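You operate a simulated robot arm through the tools that you are given. There is no shell and no other tool. Be economical: measure what you need, move in short steps, check, and stop when the job is done.

Carry out the task below with a simulated two-armed robot. There is one attempt and no reset: what you move stays moved.

JOB
Lay the blue post in the jig's green rests, clamp it and set the slider to 30 cm.
Fine: fix the slider again with the blue knob.

It is judged by the outcome, as a careful person would: the job done as asked, and still so three seconds after it is handed in. It fails if anything else is knocked over, pushed out of place, dropped, spilled or broken.

ROBOT AND FRAMES
Two 7-joint arms with two-finger parallel grippers on one trunk, on a base that drives. Base frame: it is fixed to the floor where the robot stands at the start and does not move with it; the origin is under the middle of the robot, x ahead of it, y to its left, z up; the surface under the hand at the start is at about z = 0.992. Units: m, degrees, N and s.
The left shoulder is at the start at [0.024, 0.101, 1.367], the right one opposite. With the tool pointing down near the work surface each hand reaches from about 0.1 to 0.48 m from the robot's upright axis, wherever it stands, measured 20 degrees to its own side. Places, roughly: blue jig knob [0.3, -0.4, 1]; green rests of the post jig [0.4, -0.1, 1]; orange slider [0.3, 0.1, 1]; red jig clamp [0.5, -0.1, 1.1]. Payload 2.4 kg a hand.
Tool frame (each hand has its own): the origin (TCP) lies between the finger pads and is the grasp point; the fingertips stand 0.024 m ahead of it; z points along the fingers, y is the line along which they close. The gripper opens to 0.068 m. The fingers are 0.017 m wide and 0.01 m thick; the gripper's body (0.04 by 0.07 m) begins 0.041 m behind the TCP.
Orientation is told as [roll, pitch, yaw] about the base's x, y, z axes, in that order, counted from this pose: with the fingers straight down and closing along the base's y, the tool's x points along the base's -x, its y along +y and its z along -z.

CONTROLS
- The arms move only by the tool apply_moves. It takes "left_targets", "right_targets" or both (then of equal length, played together; a hand with none holds still); each is one flat list of numbers, 6 for each row, row after row: the shift along the tool's x, y, z in units of 250 mm (1.0 is 250 mm), then the turn, a rotation vector about the tool's x, y, z in units of 60 degrees (1.0 is 60 degrees). In form: [tx, ty, tz, wx, wy, wz, tx, ty, tz, wx, wy, wz, ...]. A call has 1 to 8 rows; each row is the pose to reach, as a shift and turn from the pose commanded when the call began, along the tool's axes at that moment. "left_hand" and "right_hand" are, for a hand that has rows, the opening, from 0 (shut) to 1 (fully open), set as the call begins (left out, the last holds). A call with a number of a shift or a turn outside -1 to 1 is refused whole. Rows are played at 5 a second. More than 0.05 m and 8.6 degrees between two rows, or a gripper value outside its range, and nothing of the call is played. A pose out of reach is approached as far as the arm can. The call stops where the force on the tool passes 70 N (or 10 N more than at its start, if that is more) or the arm is blocked; 0.2 s more then pass. The fingers move at their own pace (about 0.072 m/s each) and stop on an object; they squeeze with about 41 N. The grip force told is the motor's: it shows also when the fingers shut on nothing. Time passes only in rows, and 0.2 s behind the last, so rows that repeat a pose let the fingers close. The reply holds the time, the measured pose of the TCP, the force on the tool along the base axes, the opening and the grip force, in the units named above and with some noise, with the torque about the TCP (base axes, N m) and any sound that the robot's microphone picked up.
- Cameras (640 x 400 px; columns grow to the right, rows downward): "scene" is now at [0.0997, -0.0187, 1.5218]; the picture's right is [-0.22, -0.98, 0.00], its down [-0.58, 0.13, -0.80] and it looks along [0.78, -0.18, -0.60] (base axes); focal length 214 px, centre (320, 200). "left" rides on the left gripper at [0.084, -0.011, -0.075] in its tool frame; the picture's right is [0.13, 0.99, 0.00], its down [-0.60, 0.08, -0.79] and it looks along [-0.79, 0.10, 0.61] (tool axes); focal length 251 px, centre (320, 200). "right" rides on the right gripper at [0.084, 0.011, -0.075] in its tool frame; the picture's right is [-0.13, 0.99, 0.00], its down [-0.60, -0.08, -0.79] and it looks along [-0.79, -0.10, 0.61] (tool axes); focal length 251 px, centre (320, 200). There is no depth. A picture from a camera that has moved, and an enlarged one, comes with that camera's place and axes in the base frame and with its lens.
- get_image(camera): a new picture of that camera. The clock stands still meanwhile.
- slide_trunk(by): slides the trunk up (or, below 0, down) by that many m; the arms and the scene camera ride with it, the base frame stays. It gives what a move gives, with no picture.
- drive_base(legs): drives the robot by 1 to 6 legs, each [ahead, left, turn to the left] in m, m and degrees, along the robot's own axes; the way and the turn of a leg run together, so that a leg with both is an arc; at most 1.5 m and 180 degrees a leg. The arms and the cameras ride along, it lands a little off, and it stops where it bumps. It gives what a move gives.
- turn_head(pan, tilt): turns the head with the scene camera to pan (to the left, within 86 degrees either way) and tilt (down, from -29 to 69), counted from straight ahead of the robot. It gives what a move gives.
- zoom(camera, box): a new picture of the part [left, top, right, bottom] of that camera's present view, enlarged. The clock stands still meanwhile.
- finish_job(): hands the job in; it is judged then, once.

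Work in short steps. Places have to be worked out from the pictures, the camera data and where the tool is seen: move nearer, look again, correct. Check each grasp and each placing, and mend what went wrong. You have 120 turns and 100 pictures in all, those below and enlarged ones among them. Open the grippers and draw the arms clear of the work before you hand the job in, unless the task says otherwise; then end with one line.

The tools are called after "Call:" as a command line: name --argument value ..., lists and objects as JSON in quotes. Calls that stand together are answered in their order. apply_moves: Moves the arms, as the interface text tells. Its arguments: {"type":"object","properties":{"left_targets":{"type":"array","items":{"type":"number"}},"left_hand":{"type":"number"},"right_targets":{"type":"array","items":{"type":"number"}},"right_hand":{"type":"number"}},"required":[]} The other tools are called the same way: slide_trunk (by) slides the trunk up or down; drive_base (legs) drives the base; turn_head (pan, tilt) turns the head that bears the scene camera; get_image (camera) takes a picture; zoom (camera, box) takes an enlarged picture of a part of a camera's view; finish_job () hands the job in.

At the start:

```text
t: 0.0
left_position: [0.3858, 0.0473, 1.4416]
left_tcp_rot: [0.0, 0.0, -0.1]
left_force: [0.6, -0.5, 0.6]
left_moment: [-0.01, -0.02, -0.01]
left_gripper_width: 0.0683
left_gripper_force: 0.0
right_position: [0.3477, -0.3084, 1.4364]
right_tcp_rot: [0.1, 0.0, 0.0]
right_force: [1.1, -0.1, -1.2]
right_moment: [0.0, -0.05, 0.0]
right_gripper_width: 0.0676
right_gripper_force: 0.2
trunk travel left (down, up): [-0.58, 0.27]
robot x, y, heading: [-0.0024, 0.0003, 0.5]
head pan, tilt: [-12.8, 36.8]
```

scene: 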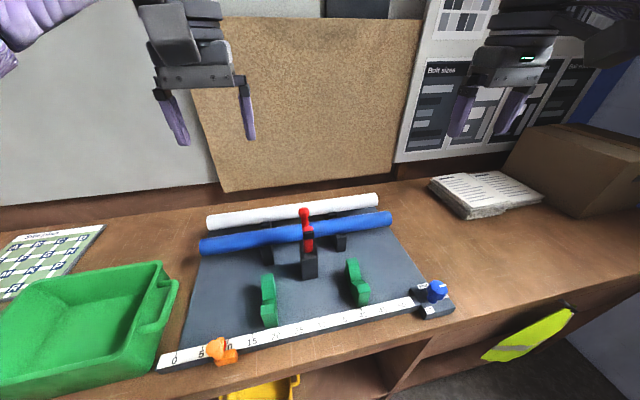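
right: 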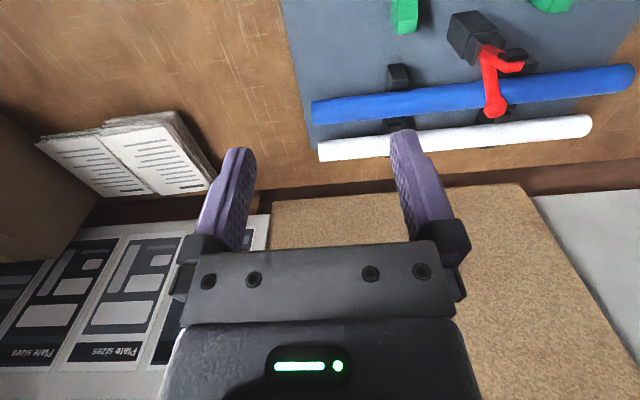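
left: 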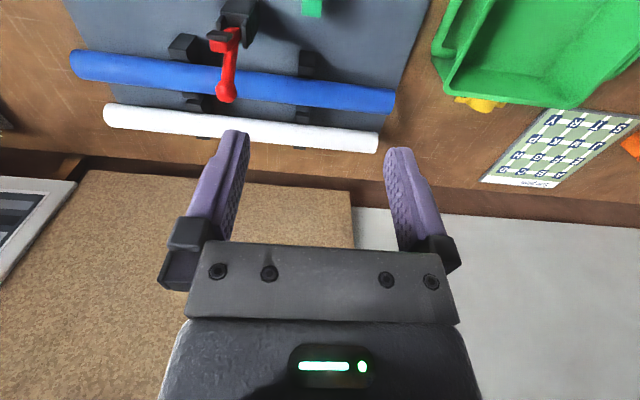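

The jig lies ahead with the blue and white posts on a rack behind it. I zoom in to see the details.

Call:
zoom --camera "scene" --box '[150, 180, 310, 380]'

Call:
zoom --camera "scene" --box '[280, 180, 470, 340]'

```text
2.00 times, centred on (230, 280) of scene
camera zoom: at [0.0997, -0.0187, 1.5218], right [-0.22, -0.98, 0.0], down [-0.58, 0.13, -0.8], along [0.78, -0.18, -0.6], focal length 429 px, centre (500, 40)
```

zoom: 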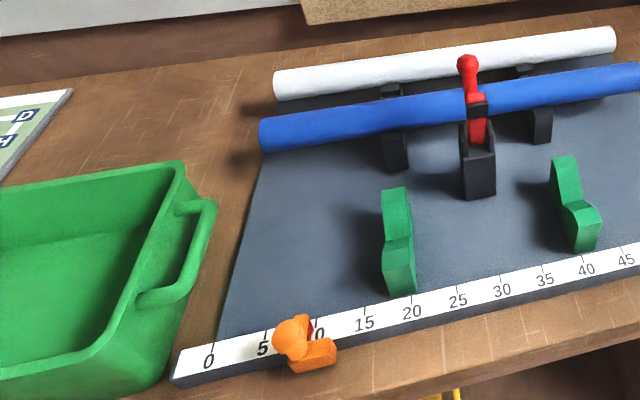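

```text
2.50 times, centred on (375, 260) of scene
camera zoom: at [0.0997, -0.0187, 1.5218], right [-0.22, -0.98, 0.0], down [-0.58, 0.13, -0.8], along [0.78, -0.18, -0.6], focal length 536 px, centre (182, 50)
```

zoom: 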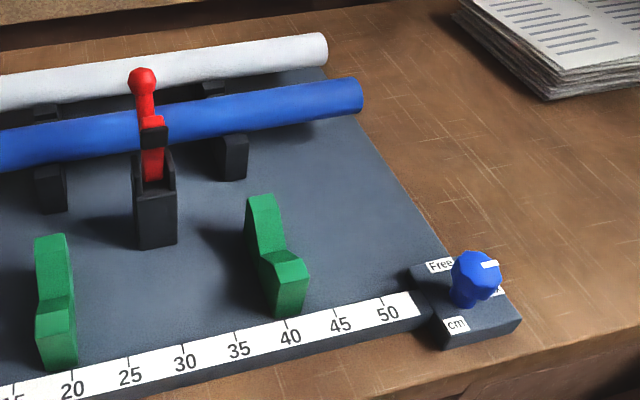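

The scale fits y ≈ 0.229 − cm/100 with the rail at x ≈ 0.312. The posts are at x ≈ 0.56, beyond reach from here. I look steeply down to see how much room there is for driving ahead.

Call:
turn_head --pan 0 --tilt 66

Call:
get_image --camera "scene"

```text
t: 0.9
left_position: [0.3854, 0.0466, 1.4414]
left_tcp_rot: [0.0, -0.1, 0.0]
left_force: [-0.1, -0.5, -0.1]
left_moment: [-0.02, -0.02, -0.02]
left_gripper_width: 0.068
left_gripper_force: 0.1
right_position: [0.3476, -0.3079, 1.4361]
right_tcp_rot: [-0.1, 0.0, 0.1]
right_force: [0.2, 0.4, -0.2]
right_moment: [0.02, -0.02, -0.01]
right_gripper_width: 0.0681
right_gripper_force: 0.0
trunk travel left (down, up): [-0.58, 0.27]
robot x, y, heading: [0.0017, 0.0005, 0.1]
head pan, tilt: [0.0, 66.0]
```

```text
94 pictures are left
camera scene: at [0.0744, 0.0005, 1.4837], right [0.0, -1.0, 0.0], down [-0.91, 0.0, -0.41], along [0.41, 0.0, -0.91], focal length 214 px, centre (320, 200)
```

scene: 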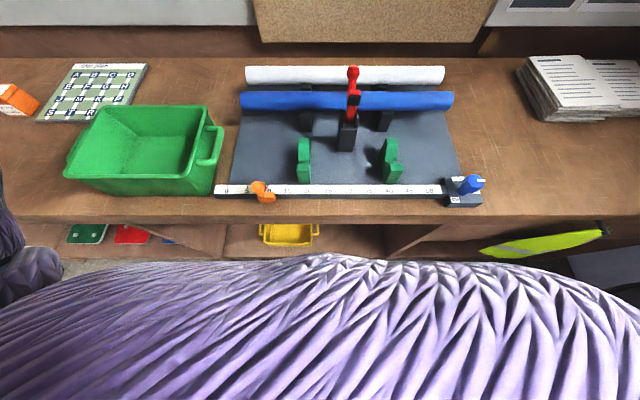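

The table's front edge is at x ≈ 0.245. I shift right to centre on the jig (y ≈ −0.07) and creep ahead.

Call:
drive_base --legs '[[0.06, -0.07, 0]]'

Call:
get_image --camera "scene"

```text
t: 2.0
left_position: [0.4446, -0.0224, 1.4412]
left_tcp_rot: [0.0, 0.0, 0.1]
left_force: [0.5, 0.3, 0.1]
left_moment: [0.01, 0.02, 0.01]
left_gripper_width: 0.068
left_gripper_force: 0.1
right_position: [0.4079, -0.3782, 1.4341]
right_tcp_rot: [0.0, 0.0, 0.0]
right_force: [0.2, 0.1, 0.3]
right_moment: [0.0, 0.01, -0.01]
right_gripper_width: 0.0682
right_gripper_force: 0.0
trunk travel left (down, up): [-0.58, 0.27]
robot x, y, heading: [0.0579, -0.0719, -0.1]
head pan, tilt: [0.0, 66.0]
```

```text
93 pictures are left
camera scene: at [0.1343, -0.0694, 1.4836], right [0.0, -1.0, 0.0], down [-0.91, 0.0, -0.41], along [0.41, 0.0, -0.91], focal length 214 px, centre (320, 200)
```

scene: 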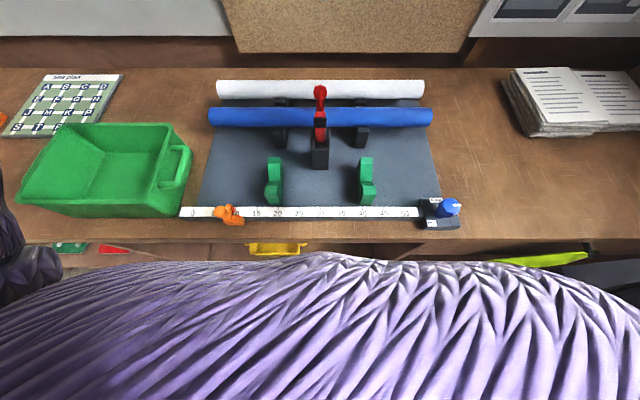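

No bump, and the jig is centred. I go 0.06 m further ahead.

Call:
drive_base --legs '[[0.06, 0, 0]]'

Call:
zoom --camera "scene" --box '[160, 60, 480, 260]'

Call:
get_image --camera "left"

Call:
get_image --camera "right"

```text
t: 2.8
left_position: [0.4481, -0.0222, 1.4408]
left_tcp_rot: [0.0, 0.1, -0.1]
left_force: [0.3, 0.3, 0.4]
left_moment: [-0.03, -0.04, 0.02]
left_gripper_width: 0.0678
left_gripper_force: 0.1
right_position: [0.4101, -0.3766, 1.4354]
right_tcp_rot: [-0.1, 0.0, 0.1]
right_force: [0.4, -0.3, -0.1]
right_moment: [0.01, 0.02, 0.01]
right_gripper_width: 0.0682
right_gripper_force: 0.1
trunk travel left (down, up): [-0.58, 0.27]
robot x, y, heading: [0.0641, -0.0661, 0.2]
head pan, tilt: [0.0, 66.0]
stopped in leg 1: the robot was blocked; the commanded pose is now the measured one
```

```text
2.00 times, centred on (320, 160) of scene
camera zoom: at [0.1366, -0.0684, 1.4837], right [0.0, -1.0, 0.0], down [-0.91, 0.0, -0.41], along [0.41, 0.0, -0.91], focal length 429 px, centre (320, 280)
```

zoom: 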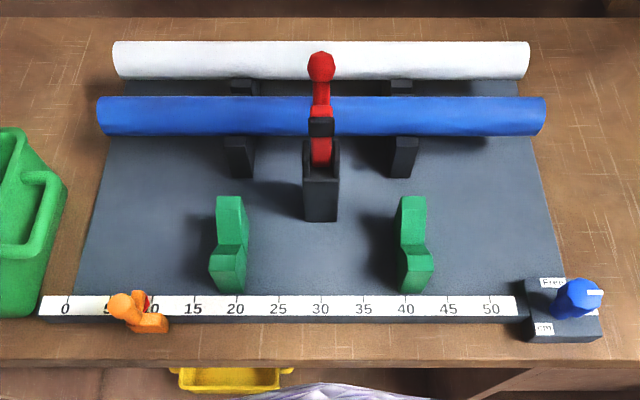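

```text
91 pictures are left
camera left: at [0.364, -0.033, 1.5166], right [-0.13, 0.99, 0.0], down [0.6, 0.08, 0.79], along [0.79, 0.1, -0.61], focal length 251 px, centre (320, 200)
```

left: 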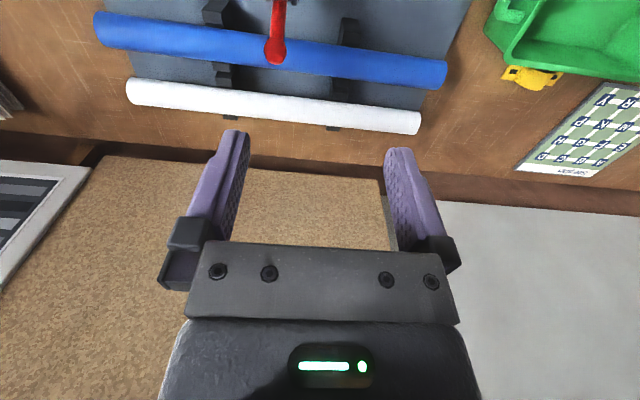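

```text
90 pictures are left
camera right: at [0.3257, -0.3658, 1.5119], right [0.13, 0.99, 0.0], down [0.6, -0.08, 0.79], along [0.79, -0.1, -0.61], focal length 251 px, centre (320, 200)
```

right: 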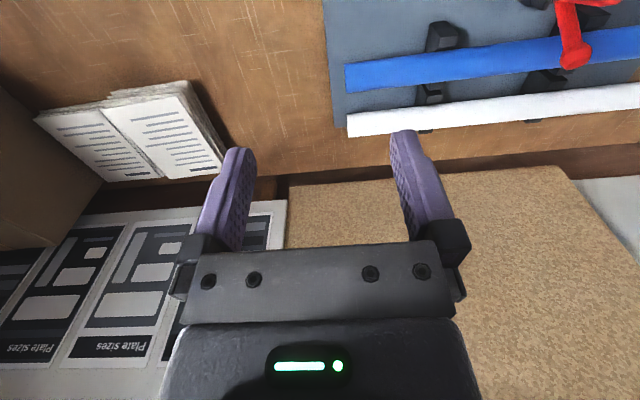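

Robot is blocked at x = 0.064 (table). Triangulating: blue post axis at x ≈ 0.559, z ≈ 1.06, y from −0.361 to 0.222; lever ball at (0.50, −0.07, 1.185). I turn both hands so they close along x, cameras looking inward, and spread them to y ≈ 0.11 and −0.25.

Call:
apply_moves --left_targets '[0, 0.065, 0, 0, 0, 0.125, 0, 0.13, 0, 0, 0, 0.25, 0, 0.195, 0, 0, 0, 0.375, 0, 0.26, 0, 0, 0, 0.5, 0, 0.325, 0, 0, 0, 0.625, 0, 0.39, 0, 0, 0, 0.75, 0, 0.455, 0, 0, 0, 0.875, 0, 0.52, 0, 0, 0, 1.0]' --right_targets '[0, 0.065, 0, 0, 0, -0.125, 0, 0.13, 0, 0, 0, -0.25, 0, 0.195, 0, 0, 0, -0.375, 0, 0.26, 0, 0, 0, -0.5, 0, 0.325, 0, 0, 0, -0.625, 0, 0.39, 0, 0, 0, -0.75, 0, 0.455, 0, 0, 0, -0.875, 0, 0.51, 0, 0, 0, -1.0]'

Call:
apply_moves --left_targets '[0, 0, 0, 0, 0, 0.125, 0, 0, 0, 0, 0, 0.25, 0, 0, 0, 0, 0, 0.375, 0, 0, 0, 0, 0, 0.5]' --right_targets '[0, 0, 0, 0, 0, -0.125, 0, 0, 0, 0, 0, -0.25, 0, 0, 0, 0, 0, -0.375, 0, 0, 0, 0, 0, -0.5]'

```text
t: 4.6
left_position: [0.3628, 0.0502, 1.3992]
left_tcp_rot: [0.0, -0.1, -59.9]
left_force: [-0.1, -0.4, -0.3]
left_moment: [-0.02, 0.0, 0.0]
left_gripper_width: 0.0679
left_gripper_force: 0.0
left hand out of reach, approached as far as the arm can: row 5, 6, 7, 8
right_position: [0.3502, -0.2008, 1.4032]
right_tcp_rot: [0.0, 0.0, 60.1]
right_force: [0.5, 0.6, 0.4]
right_moment: [-0.01, 0.02, 0.0]
right_gripper_width: 0.068
right_gripper_force: 0.1
right hand out of reach, approached as far as the arm can: row 2, 3, 4, 5, 6, 7, 8
trunk travel left (down, up): [-0.58, 0.27]
robot x, y, heading: [0.0611, -0.069, 0.4]
head pan, tilt: [0.0, 66.0]
```

```text
t: 5.6
left_position: [0.287, 0.0058, 1.3724]
left_tcp_rot: [0.1, 0.0, -89.9]
left_force: [-0.2, 0.0, -0.1]
left_moment: [0.01, -0.01, 0.01]
left_gripper_width: 0.0679
left_gripper_force: 0.1
left hand out of reach, approached as far as the arm can: row 1, 2, 3, 4
right_position: [0.2797, -0.1527, 1.3772]
right_tcp_rot: [-0.1, 0.0, 90.2]
right_force: [0.6, 1.1, 0.3]
right_moment: [-0.03, -0.01, 0.02]
right_gripper_width: 0.0679
right_gripper_force: 0.0
right hand out of reach, approached as far as the arm can: row 1, 2, 3, 4
trunk travel left (down, up): [-0.58, 0.27]
robot x, y, heading: [0.0643, -0.0718, 0.0]
head pan, tilt: [0.0, 66.0]
```

The reach is poor with the hands so high. I'll bring the hands lower and see whether they reach outward with this yaw (moving along base: left +x, +y; right +x, −y).

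Call:
apply_moves --left_targets '[0, 0, 0.15, 0, 0, 0, 0, 0, 0.3, 0, 0, 0, 0, -0.15, 0.45, 0, 0, 0, -0.15, -0.3, 0.5, 0, 0, 0, -0.3, -0.45, 0.5, 0, 0, 0, -0.4, -0.6, 0.5, 0, 0, 0]' --right_targets '[0, 0, 0.15, 0, 0, 0, 0, 0, 0.3, 0, 0, 0, 0, 0.15, 0.45, 0, 0, 0, -0.15, 0.3, 0.5, 0, 0, 0, -0.3, 0.45, 0.5, 0, 0, 0, -0.4, 0.6, 0.5, 0, 0, 0]'

```text
refused: row 3 steps farther than a row can; nothing moved
```

Steps too large, and I correct the signs: left +y=+tx, +x=+ty; right −y=+tx, +x=−ty.

Call:
apply_moves --left_targets '[0, 0, 0.18, 0, 0, 0, 0, 0, 0.36, 0, 0, 0, 0.07, 0.07, 0.5, 0, 0, 0, 0.19, 0.19, 0.55, 0, 0, 0, 0.31, 0.31, 0.55, 0, 0, 0, 0.42, 0.45, 0.55, 0, 0, 0, 0.42, 0.6, 0.55, 0, 0, 0, 0.42, 0.78, 0.55, 0, 0, 0]' --right_targets '[0, 0, 0.18, 0, 0, 0, 0, 0, 0.36, 0, 0, 0, 0.07, -0.07, 0.5, 0, 0, 0, 0.19, -0.19, 0.55, 0, 0, 0, 0.31, -0.31, 0.55, 0, 0, 0, 0.4, -0.45, 0.55, 0, 0, 0, 0.4, -0.6, 0.55, 0, 0, 0, 0.4, -0.78, 0.55, 0, 0, 0]'

Call:
get_image --camera "left"

Call:
get_image --camera "right"

```text
t: 7.4
left_position: [0.2941, 0.0106, 1.2666]
left_tcp_rot: [0.0, 0.0, -90.0]
left_force: [0.4, 0.7, 0.0]
left_moment: [0.01, 0.0, -0.02]
left_gripper_width: 0.0682
left_gripper_force: 0.0
left hand out of reach, approached as far as the arm can: row 3, 4, 5, 6, 7, 8
right_position: [0.2841, -0.1597, 1.2592]
right_tcp_rot: [0.0, 0.1, 90.0]
right_force: [-0.1, 0.8, -0.2]
right_moment: [0.01, -0.03, 0.0]
right_gripper_width: 0.0677
right_gripper_force: 0.1
right hand out of reach, approached as far as the arm can: row 3, 4, 5, 6, 7, 8
trunk travel left (down, up): [-0.58, 0.27]
robot x, y, heading: [0.0609, -0.0755, 0.1]
head pan, tilt: [0.0, 66.0]
```

```text
89 pictures are left
camera left: at [0.2827, 0.0949, 1.3425], right [0.99, 0.13, 0.0], down [0.08, -0.6, 0.79], along [0.1, -0.79, -0.61], focal length 251 px, centre (320, 200)
```

left: 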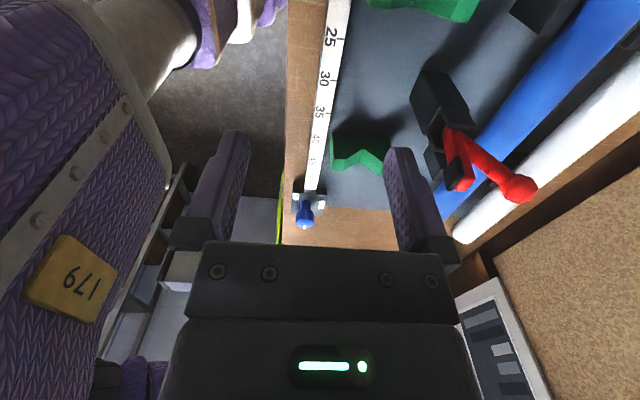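

```text
88 pictures are left
camera right: at [0.2737, -0.2444, 1.3356], right [-0.99, 0.13, 0.0], down [0.08, 0.6, 0.79], along [0.1, 0.79, -0.61], focal length 251 px, centre (320, 200)
```

right: 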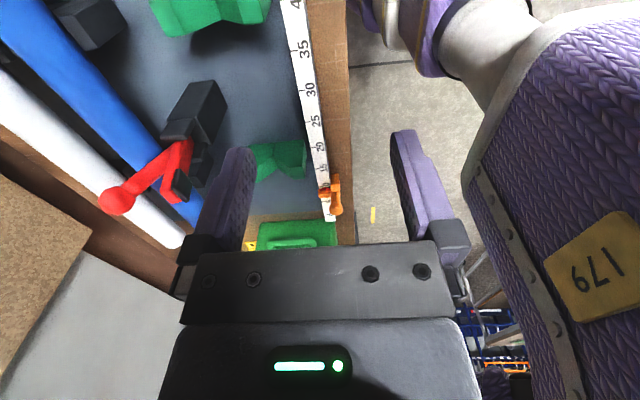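

This yaw direction is limited by the wrist. The views do show the V-notched rests and the lever folding toward the robot. I turn both hands the other way round (left toward +90, right toward −90).

Call:
apply_moves --left_targets '[0, 0, 0, 0, 0, -0.125, 0, 0, 0, 0, 0, -0.25, 0, 0, 0, 0, 0, -0.375, 0, 0, 0, 0, 0, -0.5, 0, 0, 0, 0, 0, -0.625, 0, 0, 0, 0, 0, -0.75, 0, 0, 0, 0, 0, -0.875, 0, 0, 0, 0, 0, -1.0]' --right_targets '[0, 0, 0, 0, 0, 0.125, 0, 0, 0, 0, 0, 0.25, 0, 0, 0, 0, 0, 0.375, 0, 0, 0, 0, 0, 0.5, 0, 0, 0, 0, 0, 0.625, 0, 0, 0, 0, 0, 0.75, 0, 0, 0, 0, 0, 0.875, 0, 0, 0, 0, 0, 1.0]'

Call:
apply_moves --left_targets '[0, 0, 0, 0, 0, -0.125, 0, 0, 0, 0, 0, -0.25, 0, 0, 0, 0, 0, -0.375, 0, 0, 0, 0, 0, -0.5, 0, 0, 0, 0, 0, -0.625, 0, 0, 0, 0, 0, -0.75, 0, 0, 0, 0, 0, -0.875, 0, 0, 0, 0, 0, -1.0]' --right_targets '[0, 0, 0, 0, 0, 0.125, 0, 0, 0, 0, 0, 0.25, 0, 0, 0, 0, 0, 0.375, 0, 0, 0, 0, 0, 0.5, 0, 0, 0, 0, 0, 0.625, 0, 0, 0, 0, 0, 0.75, 0, 0, 0, 0, 0, 0.875, 0, 0, 0, 0, 0, 1.0]'

Call:
apply_moves --left_targets '[0, 0, 0, 0, 0, -0.125, 0, 0, 0, 0, 0, -0.25, 0, 0, 0, 0, 0, -0.375, 0, 0, 0, 0, 0, -0.5, 0, 0, 0, 0, 0, -0.625, 0, 0, 0, 0, 0, -0.75, 0, 0, 0, 0, 0, -0.875, 0, 0, 0, 0, 0, -1.0]' --right_targets '[0, 0, 0, 0, 0, 0.125, 0, 0, 0, 0, 0, 0.25, 0, 0, 0, 0, 0, 0.375, 0, 0, 0, 0, 0, 0.5, 0, 0, 0, 0, 0, 0.625, 0, 0, 0, 0, 0, 0.75, 0, 0, 0, 0, 0, 0.875, 0, 0, 0, 0, 0, 1.0]'

```text
t: 9.2
left_position: [0.2893, 0.0068, 1.261]
left_tcp_rot: [0.1, 0.0, -29.7]
left_force: [-0.3, 0.5, -0.1]
left_moment: [-0.04, 0.02, -0.04]
left_gripper_width: 0.0679
left_gripper_force: 0.0
right_position: [0.2913, -0.1642, 1.2554]
right_tcp_rot: [-0.1, 0.0, 29.9]
right_force: [-0.5, 0.0, 0.1]
right_moment: [0.02, 0.05, 0.0]
right_gripper_width: 0.0681
right_gripper_force: 0.0
trunk travel left (down, up): [-0.58, 0.27]
robot x, y, heading: [0.0628, -0.072, 0.1]
head pan, tilt: [0.0, 66.0]
```

```text
t: 11.0
left_position: [0.291, 0.0071, 1.2615]
left_tcp_rot: [0.0, 0.0, 30.2]
left_force: [0.1, 0.3, 0.1]
left_moment: [-0.02, -0.01, 0.0]
left_gripper_width: 0.068
left_gripper_force: 0.1
right_position: [0.2915, -0.1643, 1.254]
right_tcp_rot: [0.1, -0.1, -30.1]
right_force: [0.1, -0.1, 0.1]
right_moment: [0.02, 0.0, 0.01]
right_gripper_width: 0.0683
right_gripper_force: 0.1
trunk travel left (down, up): [-0.58, 0.27]
robot x, y, heading: [0.0619, -0.0676, 0.3]
head pan, tilt: [0.0, 66.0]
```

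```text
t: 11.6
left_position: [0.2899, 0.0092, 1.263]
left_tcp_rot: [0.5, -0.3, 40.4]
left_force: [-2.8, 8.3, 4.7]
left_moment: [-1.15, 0.21, -0.64]
left_gripper_width: 0.0682
left_gripper_force: 0.0
right_position: [0.2912, -0.1696, 1.2544]
right_tcp_rot: [-0.9, -0.7, -40.5]
right_force: [0.7, -8.1, -5.0]
right_moment: [0.2, -0.18, 0.36]
right_gripper_width: 0.0683
right_gripper_force: 0.2
trunk travel left (down, up): [-0.58, 0.27]
robot x, y, heading: [0.0634, -0.0694, 0.0]
head pan, tilt: [0.0, 66.0]
stopped in row 2 (left hand): the force on the tool passed its limit at 106 N (the readings are from after the stop); the commanded pose is now the measured one
```

The two hands met while turning. I draw them apart sideways (±0.12 m) and ahead before turning on.

Call:
apply_moves --left_targets '[-0.103, 0.123, 0, 0, 0, 0, -0.206, 0.245, 0, 0, 0, 0, -0.375, 0.26, 0, 0, 0, 0, -0.493, 0.213, 0, 0, 0, 0, -0.615, 0.11, 0, 0, 0, 0]' --right_targets '[-0.103, -0.123, 0, 0, 0, 0, -0.206, -0.245, 0, 0, 0, 0, -0.375, -0.26, 0, 0, 0, 0, -0.493, -0.213, 0, 0, 0, 0, -0.615, -0.11, 0, 0, 0, 0]'

Call:
apply_moves --left_targets '[0, 0, 0, 0, 0, -0.12, 0, 0, 0, 0, 0, -0.24, 0, 0, 0, 0, 0, -0.36, 0, 0, 0, 0, 0, -0.48, 0, 0, 0, 0, 0, -0.6, 0, 0, 0, 0, 0, -0.72, 0, 0, 0, 0, 0, -0.827]' --right_targets '[0, 0, 0, 0, 0, 0.12, 0, 0, 0, 0, 0, 0.24, 0, 0, 0, 0, 0, 0.36, 0, 0, 0, 0, 0, 0.48, 0, 0, 0, 0, 0, 0.6, 0, 0, 0, 0, 0, 0.72, 0, 0, 0, 0, 0, 0.825]'

```text
t: 12.8
left_position: [0.3906, 0.1311, 1.2615]
left_tcp_rot: [0.5, -0.3, 40.5]
left_force: [0.2, 0.6, -0.7]
left_moment: [0.02, 0.02, 0.02]
left_gripper_width: 0.068
left_gripper_force: 0.1
right_position: [0.3923, -0.2867, 1.2567]
right_tcp_rot: [-0.8, -0.5, -40.5]
right_force: [0.5, 0.3, 0.3]
right_moment: [-0.03, 0.01, 0.01]
right_gripper_width: 0.0681
right_gripper_force: 0.1
trunk travel left (down, up): [-0.58, 0.27]
robot x, y, heading: [0.0623, -0.069, -0.0]
head pan, tilt: [0.0, 66.0]
```

```text
t: 14.4
left_position: [0.3899, 0.1305, 1.263]
left_tcp_rot: [0.1, -0.5, 90.2]
left_force: [-0.6, -0.3, -0.3]
left_moment: [-0.01, 0.04, 0.01]
left_gripper_width: 0.0681
left_gripper_force: 0.2
right_position: [0.3895, -0.2891, 1.2556]
right_tcp_rot: [-0.1, -1.0, -90.1]
right_force: [0.0, -1.4, 0.1]
right_moment: [0.02, 0.0, -0.01]
right_gripper_width: 0.068
right_gripper_force: 0.0
trunk travel left (down, up): [-0.58, 0.27]
robot x, y, heading: [0.0628, -0.0676, 0.2]
head pan, tilt: [0.0, 66.0]
```

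Both at the right yaw now. I move both ahead toward x ≈ 0.559 at this height to test the reach.

Call:
apply_moves --left_targets '[0, -0.17, 0, 0, 0, 0, 0.02, -0.34, 0, 0, 0, 0, 0.03, -0.51, 0, 0, 0, 0, 0.04, -0.676, 0, 0, 0, 0]' --right_targets '[0, 0.17, 0, 0, 0, 0, 0.04, 0.34, 0, 0, 0, 0, 0.08, 0.51, 0, 0, 0, 0, 0.116, 0.676, 0, 0, 0, 0]'

Call:
get_image --camera "scene"

```text
t: 15.4
left_position: [0.5426, 0.1228, 1.2608]
left_tcp_rot: [-0.1, -0.6, 89.9]
left_force: [-1.0, 1.3, -0.1]
left_moment: [-0.03, 0.01, 0.02]
left_gripper_width: 0.0683
left_gripper_force: 0.2
left hand out of reach, approached as far as the arm can: row 4
right_position: [0.5428, -0.2604, 1.2559]
right_tcp_rot: [0.2, -1.2, -89.7]
right_force: [-0.3, -1.6, 0.5]
right_moment: [0.03, -0.02, 0.03]
right_gripper_width: 0.0682
right_gripper_force: 0.0
right hand out of reach, approached as far as the arm can: row 4
trunk travel left (down, up): [-0.58, 0.27]
robot x, y, heading: [0.0614, -0.0718, -0.0]
head pan, tilt: [0.0, 66.0]
```

```text
87 pictures are left
camera scene: at [0.1359, -0.0668, 1.4837], right [0.0, -1.0, 0.0], down [-0.91, 0.0, -0.41], along [0.41, 0.0, -0.91], focal length 214 px, centre (320, 200)
```

scene: 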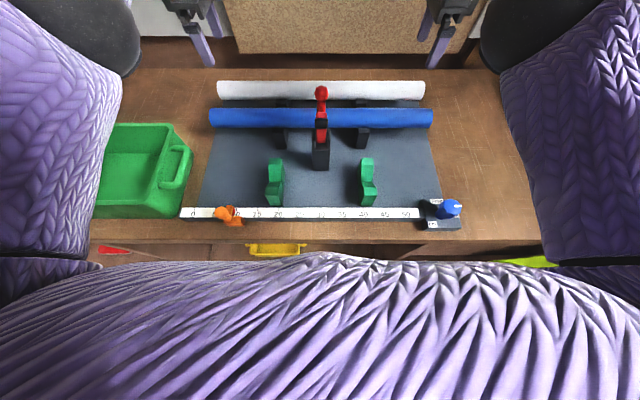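

Almost there (0.543). Reach should be best with the hands somewhat below the shoulders, so I lower them to z ≈ 1.16 and then go ahead to 0.559.

Call:
apply_moves --left_targets '[0, 0, 0.18, 0, 0, 0, 0, 0, 0.36, 0, 0, 0, 0, -0.066, 0.4, 0, 0, 0, 0, -0.066, 0.4, 0, 0, 0]' --right_targets '[0, 0, 0.18, 0, 0, 0, 0, 0, 0.36, 0, 0, 0, 0, 0.066, 0.38, 0, 0, 0, 0, 0.066, 0.38, 0, 0, 0]'

Call:
get_image --camera "scene"

Call:
get_image --camera "left"

Call:
get_image --camera "right"

```text
t: 16.4
left_position: [0.5469, 0.1233, 1.1611]
left_tcp_rot: [0.0, -0.6, 90.1]
left_force: [0.1, 0.7, -0.2]
left_moment: [0.01, 0.02, -0.01]
left_gripper_width: 0.0679
left_gripper_force: 0.1
left hand out of reach, approached as far as the arm can: row 3, 4
right_position: [0.5444, -0.2636, 1.1598]
right_tcp_rot: [-0.1, -1.1, -90.0]
right_force: [0.2, 0.9, -1.1]
right_moment: [-0.01, 0.01, 0.0]
right_gripper_width: 0.0678
right_gripper_force: 0.0
right hand out of reach, approached as far as the arm can: row 3, 4
trunk travel left (down, up): [-0.58, 0.27]
robot x, y, heading: [0.0608, -0.0691, 0.1]
head pan, tilt: [0.0, 66.0]
```

```text
86 pictures are left
camera scene: at [0.1367, -0.0684, 1.4837], right [0.0, -1.0, 0.0], down [-0.91, 0.0, -0.41], along [0.41, 0.0, -0.91], focal length 214 px, centre (320, 200)
```

scene: 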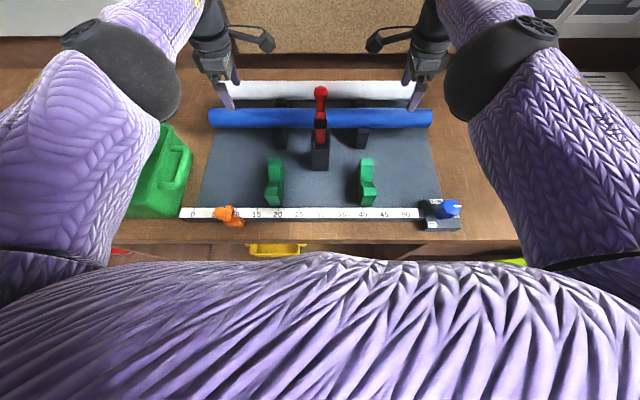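

```text
85 pictures are left
camera left: at [0.5579, 0.0386, 1.2359], right [-0.99, -0.13, 0.0], down [-0.08, 0.6, 0.8], along [-0.1, 0.79, -0.6], focal length 251 px, centre (320, 200)
```

left: 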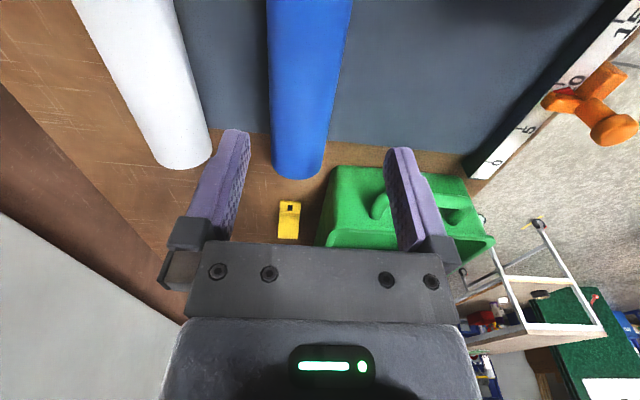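

```text
84 pictures are left
camera right: at [0.5557, -0.179, 1.2348], right [0.99, -0.13, 0.0], down [-0.08, -0.59, 0.8], along [-0.1, -0.8, -0.6], focal length 251 px, centre (320, 200)
```

right: 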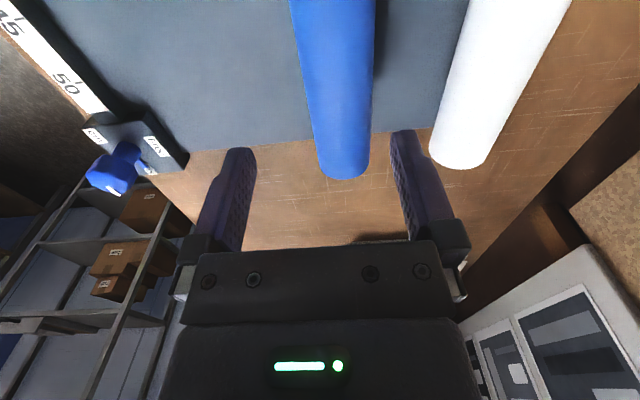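

Both hand views put the post axis at x ≈ 0.557, z ≈ 1.066. The hands need ~12 mm more reach, so I tilt the fingers 10° forward and shift to x = 0.558.

Call:
apply_moves --left_targets '[0, -0.0, 0, 0.084, 0, 0, 0, -0.02, 0, 0.167, 0, 0, 0, -0.044, 0, 0.167, 0, 0, 0, -0.044, 0, 0.167, 0, 0]' --right_targets '[0, 0, 0, -0.084, 0, 0, 0, 0.02, 0, -0.16, 0, 0, 0, 0.054, 0, -0.16, 0, 0, 0, 0.054, 0, -0.16, 0, 0]'

```text
t: 17.4
left_position: [0.5578, 0.1225, 1.1628]
left_tcp_rot: [-10.0, -0.5, 90.1]
left_force: [0.5, -0.5, -0.9]
left_moment: [-0.02, 0.01, -0.01]
left_gripper_width: 0.0679
left_gripper_force: 0.0
right_position: [0.5721, -0.2641, 1.1589]
right_tcp_rot: [9.5, -1.0, -90.0]
right_force: [-0.1, -0.5, 0.3]
right_moment: [0.0, 0.01, 0.01]
right_gripper_width: 0.0679
right_gripper_force: 0.1
right hand out of reach, approached as far as the arm can: row 1, 2, 3, 4
trunk travel left (down, up): [-0.58, 0.27]
robot x, y, heading: [0.0622, -0.0705, 0.3]
head pan, tilt: [0.0, 66.0]
```

Right hand sits 14 mm too far ahead. I correct that and lower both by 0.05 m as a reach test (still above the post: tips ~1.085... so I stop at 0.04 m first).

Call:
apply_moves --left_targets '[0, 0, 0, 0, 0, 0, 0, 0.014, 0.079, 0, 0, 0, 0, 0.028, 0.158, 0, 0, 0, 0, 0.028, 0.158, 0, 0, 0]' --right_targets '[0, -0.053, -0.009, 0, 0, 0, 0, -0.067, 0.07, 0, 0, 0, 0, -0.081, 0.149, 0, 0, 0, 0, -0.081, 0.149, 0, 0, 0]'

Call:
get_image --camera "left"

Call:
get_image --camera "right"

```text
t: 18.4
left_position: [0.5583, 0.1238, 1.1211]
left_tcp_rot: [-10.0, -0.6, 90.1]
left_force: [-0.4, -0.5, 0.4]
left_moment: [0.0, -0.05, -0.01]
left_gripper_width: 0.0682
left_gripper_force: 0.1
right_position: [0.5652, -0.2645, 1.1182]
right_tcp_rot: [9.6, -1.1, -90.0]
right_force: [-1.0, 0.4, -0.4]
right_moment: [0.0, 0.01, -0.01]
right_gripper_width: 0.0679
right_gripper_force: 0.1
right hand out of reach, approached as far as the arm can: row 1, 2, 3, 4
trunk travel left (down, up): [-0.58, 0.27]
robot x, y, heading: [0.0651, -0.0698, 0.1]
head pan, tilt: [0.0, 66.0]
```

```text
83 pictures are left
camera left: at [0.5564, 0.0385, 1.1969], right [-0.98, -0.13, -0.17], down [-0.22, 0.6, 0.77], along [0.0, 0.79, -0.61], focal length 251 px, centre (320, 200)
```

left: 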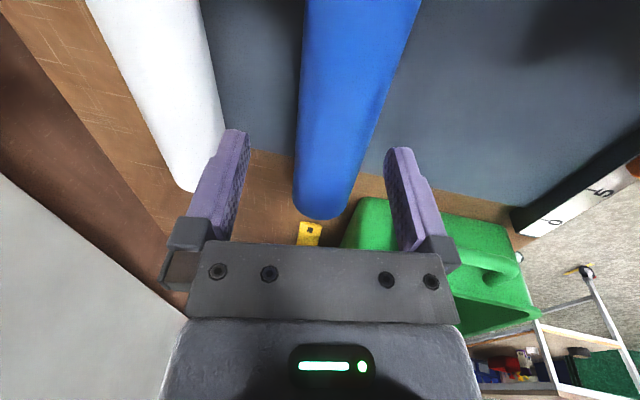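

```text
82 pictures are left
camera right: at [0.5631, -0.1799, 1.1931], right [0.98, -0.13, 0.17], down [-0.21, -0.59, 0.78], along [0.0, -0.8, -0.6], focal length 251 px, centre (320, 200)
```

right: 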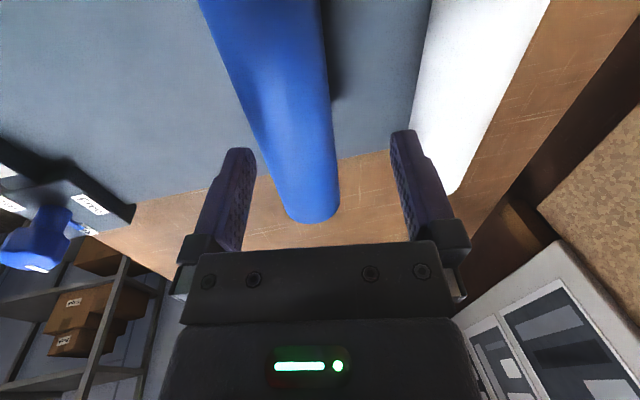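

The post looks centred in the left hand; the right must come back ~9 mm. I correct that first, then lower both to z ≈ 1.067 around the post.

Call:
apply_moves --left_targets '[0, 0.008, 0, 0, 0, 0, 0, 0.02, 0.07, 0, 0, 0, 0, 0.032, 0.14, 0, 0, 0, 0, 0.045, 0.211, 0, 0, 0, 0, 0.045, 0.211, 0, 0, 0]' --right_targets '[0, -0.035, -0.006, 0, 0, 0, 0, -0.047, 0.06, 0, 0, 0, 0, -0.059, 0.13, 0, 0, 0, 0, -0.071, 0.195, 0, 0, 0, 0, -0.071, 0.195, 0, 0, 0]'

Call:
get_image --camera "left"

Call:
get_image --camera "right"

```text
t: 19.6
left_position: [0.5566, 0.1248, 1.0681]
left_tcp_rot: [-10.0, -0.7, 90.1]
left_force: [0.8, -0.1, -0.2]
left_moment: [0.0, 0.01, 0.02]
left_gripper_width: 0.0679
left_gripper_force: 0.0
right_position: [0.5544, -0.2679, 1.0668]
right_tcp_rot: [9.5, -1.0, -90.0]
right_force: [-0.4, 0.4, 0.3]
right_moment: [0.03, 0.0, -0.02]
right_gripper_width: 0.0682
right_gripper_force: 0.1
right hand out of reach, approached as far as the arm can: row 1, 2
trunk travel left (down, up): [-0.58, 0.27]
robot x, y, heading: [0.0589, -0.0693, -0.1]
head pan, tilt: [0.0, 66.0]
```

```text
81 pictures are left
camera left: at [0.5547, 0.0392, 1.144], right [-0.98, -0.13, -0.17], down [-0.22, 0.6, 0.77], along [0.0, 0.79, -0.61], focal length 251 px, centre (320, 200)
```

left: 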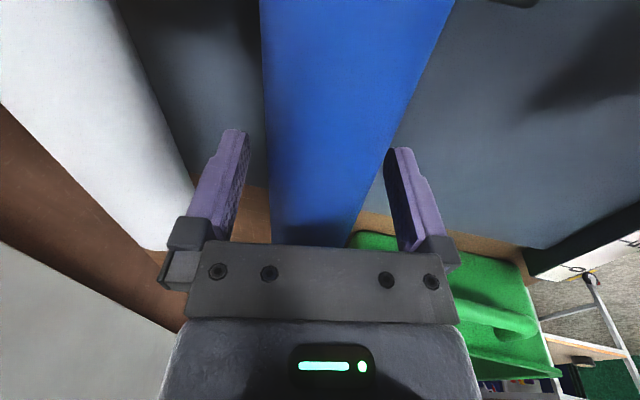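

```text
80 pictures are left
camera right: at [0.552, -0.1826, 1.1416], right [0.98, -0.13, 0.17], down [-0.21, -0.59, 0.78], along [0.0, -0.8, -0.6], focal length 251 px, centre (320, 200)
```

right: 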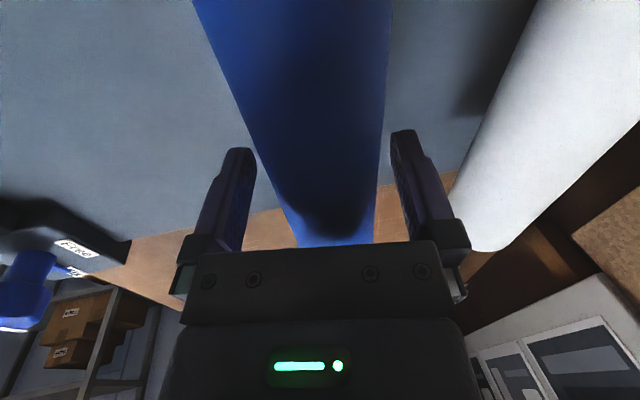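

Both hands straddle the blue post well centred. I close both grippers.

Call:
apply_moves --left_targets '[0, 0, 0, 0, 0, 0, 0, 0, 0, 0, 0, 0, 0, 0, 0, 0, 0, 0]' --right_targets '[0, 0, 0, 0, 0, 0, 0, 0, 0, 0, 0, 0, 0, 0, 0, 0, 0, 0]' --left_hand 0 --right_hand 0

```text
t: 20.4
left_position: [0.5574, 0.1239, 1.0677]
left_tcp_rot: [-10.0, -0.6, 90.0]
left_force: [-3.6, -0.7, 1.9]
left_moment: [0.12, 0.4, -0.34]
left_gripper_width: 0.0469
left_gripper_force: 41.1
right_position: [0.5558, -0.2681, 1.0665]
right_tcp_rot: [9.7, -0.8, -90.0]
right_force: [14.9, -3.2, 11.6]
right_moment: [0.01, -0.35, -0.54]
right_gripper_width: 0.0467
right_gripper_force: 41.3
trunk travel left (down, up): [-0.58, 0.27]
robot x, y, heading: [0.0605, -0.0652, 0.2]
head pan, tilt: [0.0, 66.0]
```

Both grips hold at 0.047 m. I lift a little with the trunk, which keeps the two hands in step.

Call:
slide_trunk --by 0.03

Call:
get_image --camera "scene"

```text
t: 21.1
left_position: [0.5558, 0.1242, 1.0992]
left_tcp_rot: [-10.0, -0.6, 90.2]
left_force: [-0.8, 3.7, 2.9]
left_moment: [-1.02, -0.15, -0.17]
left_gripper_width: 0.0471
left_gripper_force: 40.9
right_position: [0.5545, -0.2676, 1.0974]
right_tcp_rot: [9.6, -1.1, -90.0]
right_force: [1.0, -4.0, -8.1]
right_moment: [-0.89, 0.14, -0.36]
right_gripper_width: 0.0472
right_gripper_force: 41.3
trunk travel left (down, up): [-0.61, 0.24]
robot x, y, heading: [0.0655, -0.0706, -0.0]
head pan, tilt: [0.0, 66.0]
```

```text
79 pictures are left
camera scene: at [0.1358, -0.0683, 1.5137], right [0.0, -1.0, 0.0], down [-0.91, 0.0, -0.41], along [0.41, 0.0, -0.91], focal length 214 px, centre (320, 200)
```

scene: 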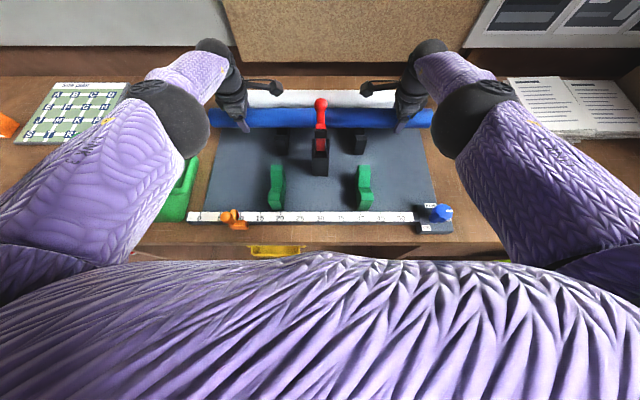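

The post rises level and clear of the lever. I raise 0.17 m more so its underside (≈1.245) clears the lever ball (≈1.20).

Call:
slide_trunk --by 0.17

Call:
get_image --camera "scene"

```text
t: 23.0
left_position: [0.5552, 0.1245, 1.2701]
left_tcp_rot: [-10.1, -0.6, 90.0]
left_force: [0.6, 10.5, -1.0]
left_moment: [-0.22, -0.11, 0.06]
left_gripper_width: 0.0467
left_gripper_force: 41.1
right_position: [0.554, -0.2688, 1.2699]
right_tcp_rot: [9.9, -1.0, -90.0]
right_force: [0.6, -11.5, -4.9]
right_moment: [-0.31, 0.13, -0.11]
right_gripper_width: 0.047
right_gripper_force: 40.8
trunk travel left (down, up): [-0.78, 0.07]
robot x, y, heading: [0.0636, -0.066, -0.1]
head pan, tilt: [0.0, 66.0]
```

```text
78 pictures are left
camera scene: at [0.1329, -0.0684, 1.6836], right [0.0, -1.0, 0.0], down [-0.91, 0.0, -0.41], along [0.41, 0.0, -0.91], focal length 214 px, centre (320, 200)
```

scene: 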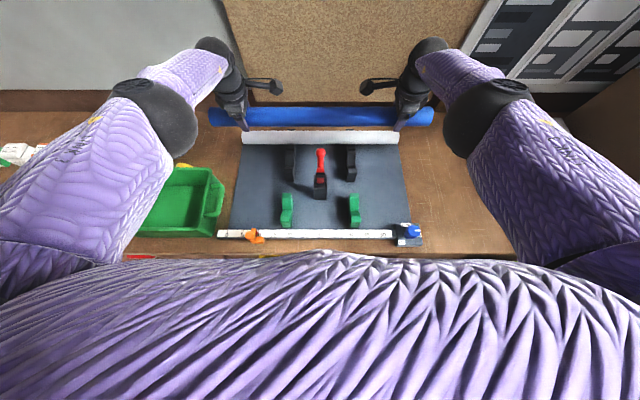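

Now with the view from higher up I look at the rests and the clamp closely to find the notch position.

Call:
zoom --camera "scene" --box '[270, 135, 370, 245]'

Call:
get_image --camera "left"

```text
3.64 times, centred on (320, 190) of scene
camera zoom: at [0.1329, -0.0684, 1.6836], right [0.0, -1.0, 0.0], down [-0.91, 0.0, -0.41], along [0.41, 0.0, -0.91], focal length 780 px, centre (320, 236)
```

zoom: 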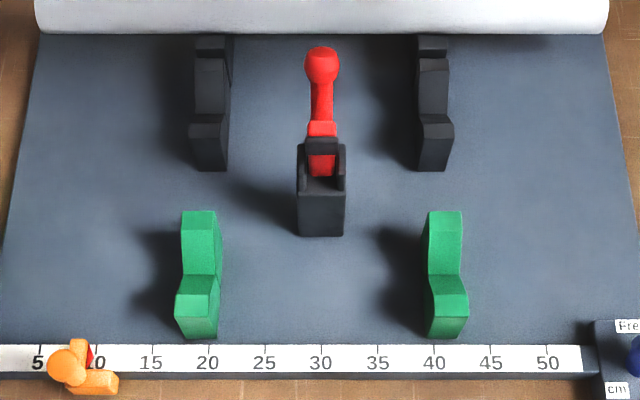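

```text
76 pictures are left
camera left: at [0.553, 0.0388, 1.3457], right [-0.98, -0.13, -0.18], down [-0.22, 0.6, 0.77], along [0.01, 0.79, -0.61], focal length 251 px, centre (320, 200)
```

left: 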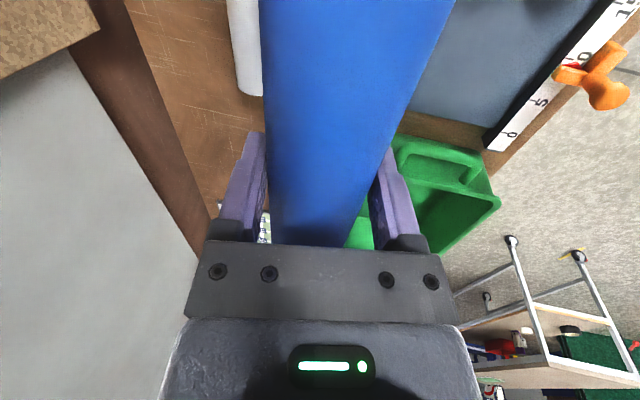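

The green rests have the same shape as the black racks, so the notch should be at x ≈ 0.384, axis z ≈ 1.067. I carry the post 0.17 m back over the lever.

Call:
apply_moves --left_targets '[0, 0.084, -0.0148, 0, 0, 0, 0, 0.168, -0.0295, 0, 0, 0, 0, 0.251, -0.0443, 0, 0, 0, 0, 0.335, -0.059, 0, 0, 0, 0, 0.419, -0.0738, 0, 0, 0, 0, 0.5025, -0.0885, 0, 0, 0, 0, 0.586, -0.103, 0, 0, 0, 0, 0.67, -0.118, 0, 0, 0]' --right_targets '[0, -0.084, -0.0148, 0, 0, 0, 0, -0.168, -0.0295, 0, 0, 0, 0, -0.251, -0.0443, 0, 0, 0, 0, -0.335, -0.059, 0, 0, 0, 0, -0.419, -0.0738, 0, 0, 0, 0, -0.5025, -0.0885, 0, 0, 0, 0, -0.586, -0.103, 0, 0, 0, 0, -0.67, -0.118, 0, 0, 0]'

Call:
get_image --camera "scene"

```text
t: 24.8
left_position: [0.3833, 0.1228, 1.27]
left_tcp_rot: [-10.3, -0.5, 90.1]
left_force: [-3.0, 13.0, -5.9]
left_moment: [0.28, 0.31, -0.55]
left_gripper_width: 0.0468
left_gripper_force: 40.8
right_position: [0.3826, -0.2676, 1.2694]
right_tcp_rot: [10.2, -0.9, -90.0]
right_force: [2.2, -13.2, 0.8]
right_moment: [0.8, -0.3, -0.17]
right_gripper_width: 0.0471
right_gripper_force: 41.1
trunk travel left (down, up): [-0.78, 0.07]
robot x, y, heading: [0.063, -0.0686, 0.0]
head pan, tilt: [0.0, 66.0]
```

```text
75 pictures are left
camera scene: at [0.131, -0.0684, 1.6838], right [0.0, -1.0, 0.0], down [-0.91, 0.0, -0.41], along [0.41, 0.0, -0.91], focal length 214 px, centre (320, 200)
```

scene: 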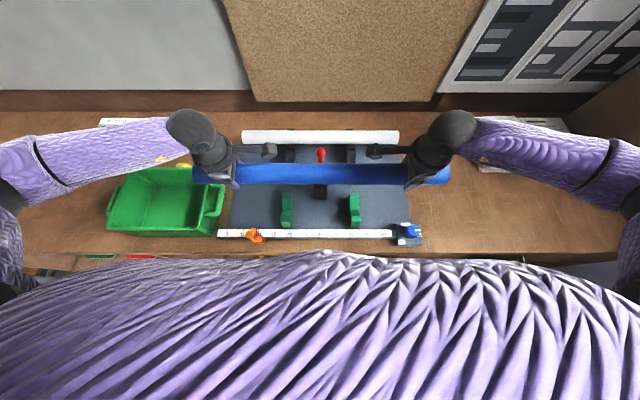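

Post is over the rests. I lower the trunk by 0.1 m and look at clearances (the left arm passes above the green bin).

Call:
slide_trunk --by -0.1

Call:
turn_head --pan 30 --tilt 45

Call:
get_image --camera "scene"

Call:
get_image --camera "left"

```text
t: 26.2
left_position: [0.3837, 0.124, 1.1704]
left_tcp_rot: [-10.2, -0.4, 90.1]
left_force: [0.0, 8.3, 1.1]
left_moment: [-0.72, 0.12, 0.26]
left_gripper_width: 0.0471
left_gripper_force: 41.2
right_position: [0.3845, -0.2684, 1.1706]
right_tcp_rot: [10.0, -1.0, -90.1]
right_force: [-0.4, -9.2, -7.0]
right_moment: [-0.79, -0.1, -0.17]
right_gripper_width: 0.0471
right_gripper_force: 40.7
trunk travel left (down, up): [-0.68, 0.17]
robot x, y, heading: [0.0622, -0.0672, 0.0]
head pan, tilt: [0.0, 66.0]
```

```text
t: 27.1
left_position: [0.3841, 0.1229, 1.1696]
left_tcp_rot: [-10.2, -0.5, 90.1]
left_force: [-1.0, 8.8, 1.3]
left_moment: [-0.95, -0.09, -0.12]
left_gripper_width: 0.0467
left_gripper_force: 41.3
right_position: [0.384, -0.268, 1.1709]
right_tcp_rot: [10.0, -1.0, -89.9]
right_force: [0.9, -8.9, -7.2]
right_moment: [-0.75, 0.04, -0.32]
right_gripper_width: 0.047
right_gripper_force: 41.1
trunk travel left (down, up): [-0.68, 0.17]
robot x, y, heading: [0.0626, -0.0699, 0.0]
head pan, tilt: [30.0, 45.0]
```

```text
74 pictures are left
camera scene: at [0.1444, -0.0278, 1.6097], right [0.5, -0.87, 0.0], down [-0.61, -0.35, -0.71], along [0.61, 0.35, -0.71], focal length 214 px, centre (320, 200)
```

scene: 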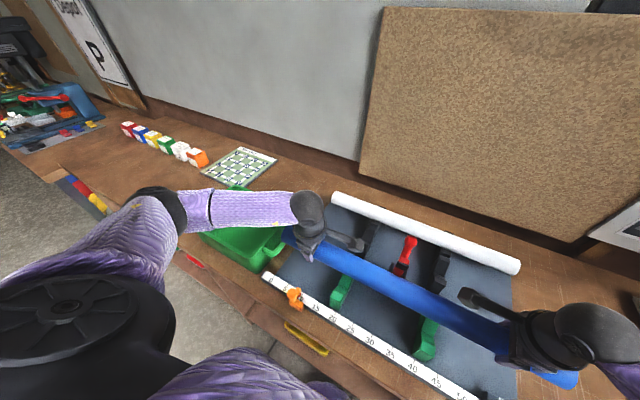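

```text
73 pictures are left
camera left: at [0.3825, 0.0382, 1.2455], right [-0.98, -0.13, -0.18], down [-0.22, 0.6, 0.77], along [0.01, 0.79, -0.61], focal length 251 px, centre (320, 200)
```

left: 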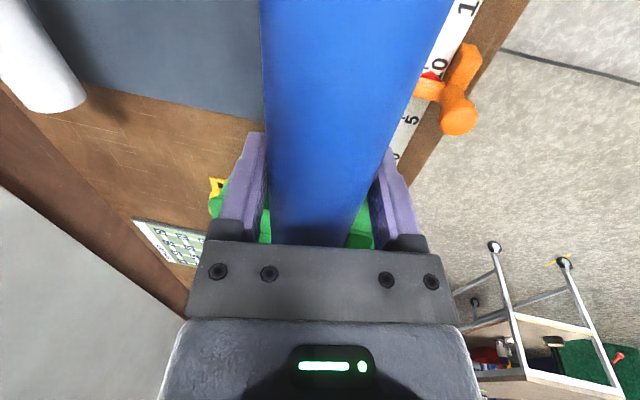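

Elbow clearance over the bin is moderate, so I lower the last part with the arms only: first 0.085 m.

Call:
apply_moves --left_targets '[0, 0.0148, 0.084, 0, 0, 0, 0, 0.0295, 0.168, 0, 0, 0, 0, 0.044, 0.251, 0, 0, 0, 0, 0.059, 0.335, 0, 0, 0]' --right_targets '[0, -0.0148, 0.084, 0, 0, 0, 0, -0.0295, 0.168, 0, 0, 0, 0, -0.044, 0.251, 0, 0, 0, 0, -0.059, 0.335, 0, 0, 0]'

Call:
turn_head --pan 0 --tilt 60

Call:
get_image --camera "scene"

Call:
zoom --camera "scene" --box '[220, 100, 420, 225]'

```text
t: 28.1
left_position: [0.387, 0.1226, 1.084]
left_tcp_rot: [-10.2, -0.3, 89.9]
left_force: [-3.3, -19.6, -4.7]
left_moment: [0.63, 0.08, -0.38]
left_gripper_width: 0.0472
left_gripper_force: 40.8
right_position: [0.3839, -0.2684, 1.084]
right_tcp_rot: [10.1, -0.6, -89.9]
right_force: [3.6, 20.0, -1.0]
right_moment: [0.12, -0.07, -0.89]
right_gripper_width: 0.047
right_gripper_force: 41.0
trunk travel left (down, up): [-0.68, 0.17]
robot x, y, heading: [0.0611, -0.0683, 0.2]
head pan, tilt: [30.0, 45.0]
```

```text
t: 29.1
left_position: [0.3862, 0.1253, 1.0833]
left_tcp_rot: [-10.2, -0.5, 90.0]
left_force: [-3.7, -28.7, -3.5]
left_moment: [-0.22, 0.04, -0.72]
left_gripper_width: 0.0472
left_gripper_force: 40.9
right_position: [0.3834, -0.2698, 1.0836]
right_tcp_rot: [10.0, -0.9, -90.0]
right_force: [3.7, 28.5, -2.0]
right_moment: [0.39, -0.04, -0.69]
right_gripper_width: 0.0468
right_gripper_force: 41.0
trunk travel left (down, up): [-0.68, 0.17]
robot x, y, heading: [0.0633, -0.0663, 0.0]
head pan, tilt: [0.0, 60.0]
```

```text
72 pictures are left
camera scene: at [0.1407, -0.0683, 1.5903], right [0.0, -1.0, 0.0], down [-0.87, 0.0, -0.5], along [0.5, 0.0, -0.87], focal length 214 px, centre (320, 200)
```

scene: 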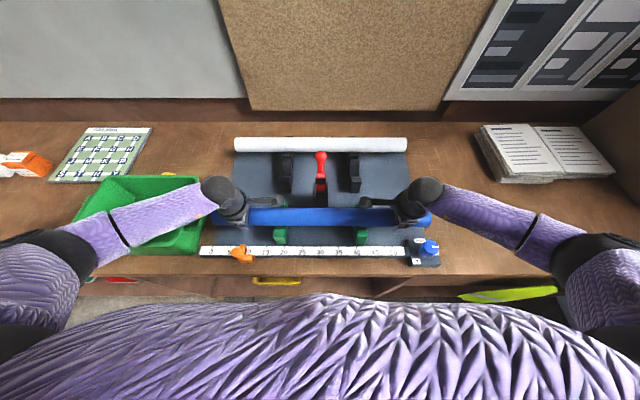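

```text
3.20 times, centred on (320, 162) of scene
camera zoom: at [0.1407, -0.0683, 1.5903], right [0.0, -1.0, 0.0], down [-0.87, 0.0, -0.5], along [0.5, 0.0, -0.87], focal length 686 px, centre (320, 320)
```

zoom: 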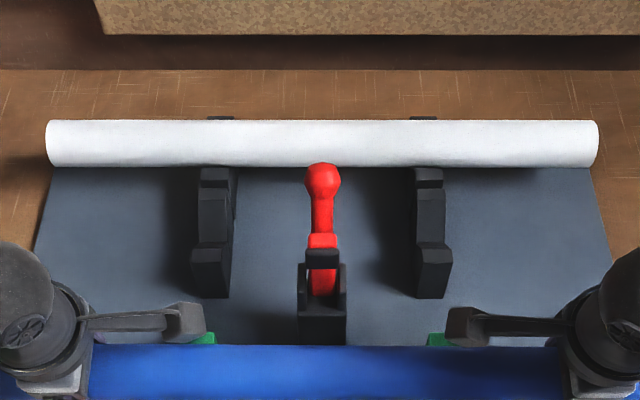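

z = 1.084, just above the expected seat. I lower slowly about 16 mm more, watching for contact.

Call:
apply_moves --left_targets '[0, 0.003, 0.0158, 0, 0, 0, 0, 0.0056, 0.0315, 0, 0, 0, 0, 0.0083, 0.047, 0, 0, 0, 0, 0.011, 0.063, 0, 0, 0]' --right_targets '[0, -0.003, 0.0158, 0, 0, 0, 0, -0.0056, 0.0315, 0, 0, 0, 0, -0.0083, 0.047, 0, 0, 0, 0, -0.011, 0.063, 0, 0, 0]'

```text
t: 30.1
left_position: [0.3851, 0.1256, 1.0686]
left_tcp_rot: [-10.3, -0.7, 90.0]
left_force: [0.6, -13.5, 2.1]
left_moment: [-0.46, -0.15, -0.21]
left_gripper_width: 0.0468
left_gripper_force: 41.6
right_position: [0.3857, -0.2698, 1.0709]
right_tcp_rot: [10.1, -1.0, -90.0]
right_force: [2.6, 14.6, -0.6]
right_moment: [0.41, 0.16, -0.27]
right_gripper_width: 0.0468
right_gripper_force: 41.3
trunk travel left (down, up): [-0.68, 0.17]
robot x, y, heading: [0.0595, -0.0663, -0.1]
head pan, tilt: [0.0, 60.0]
```

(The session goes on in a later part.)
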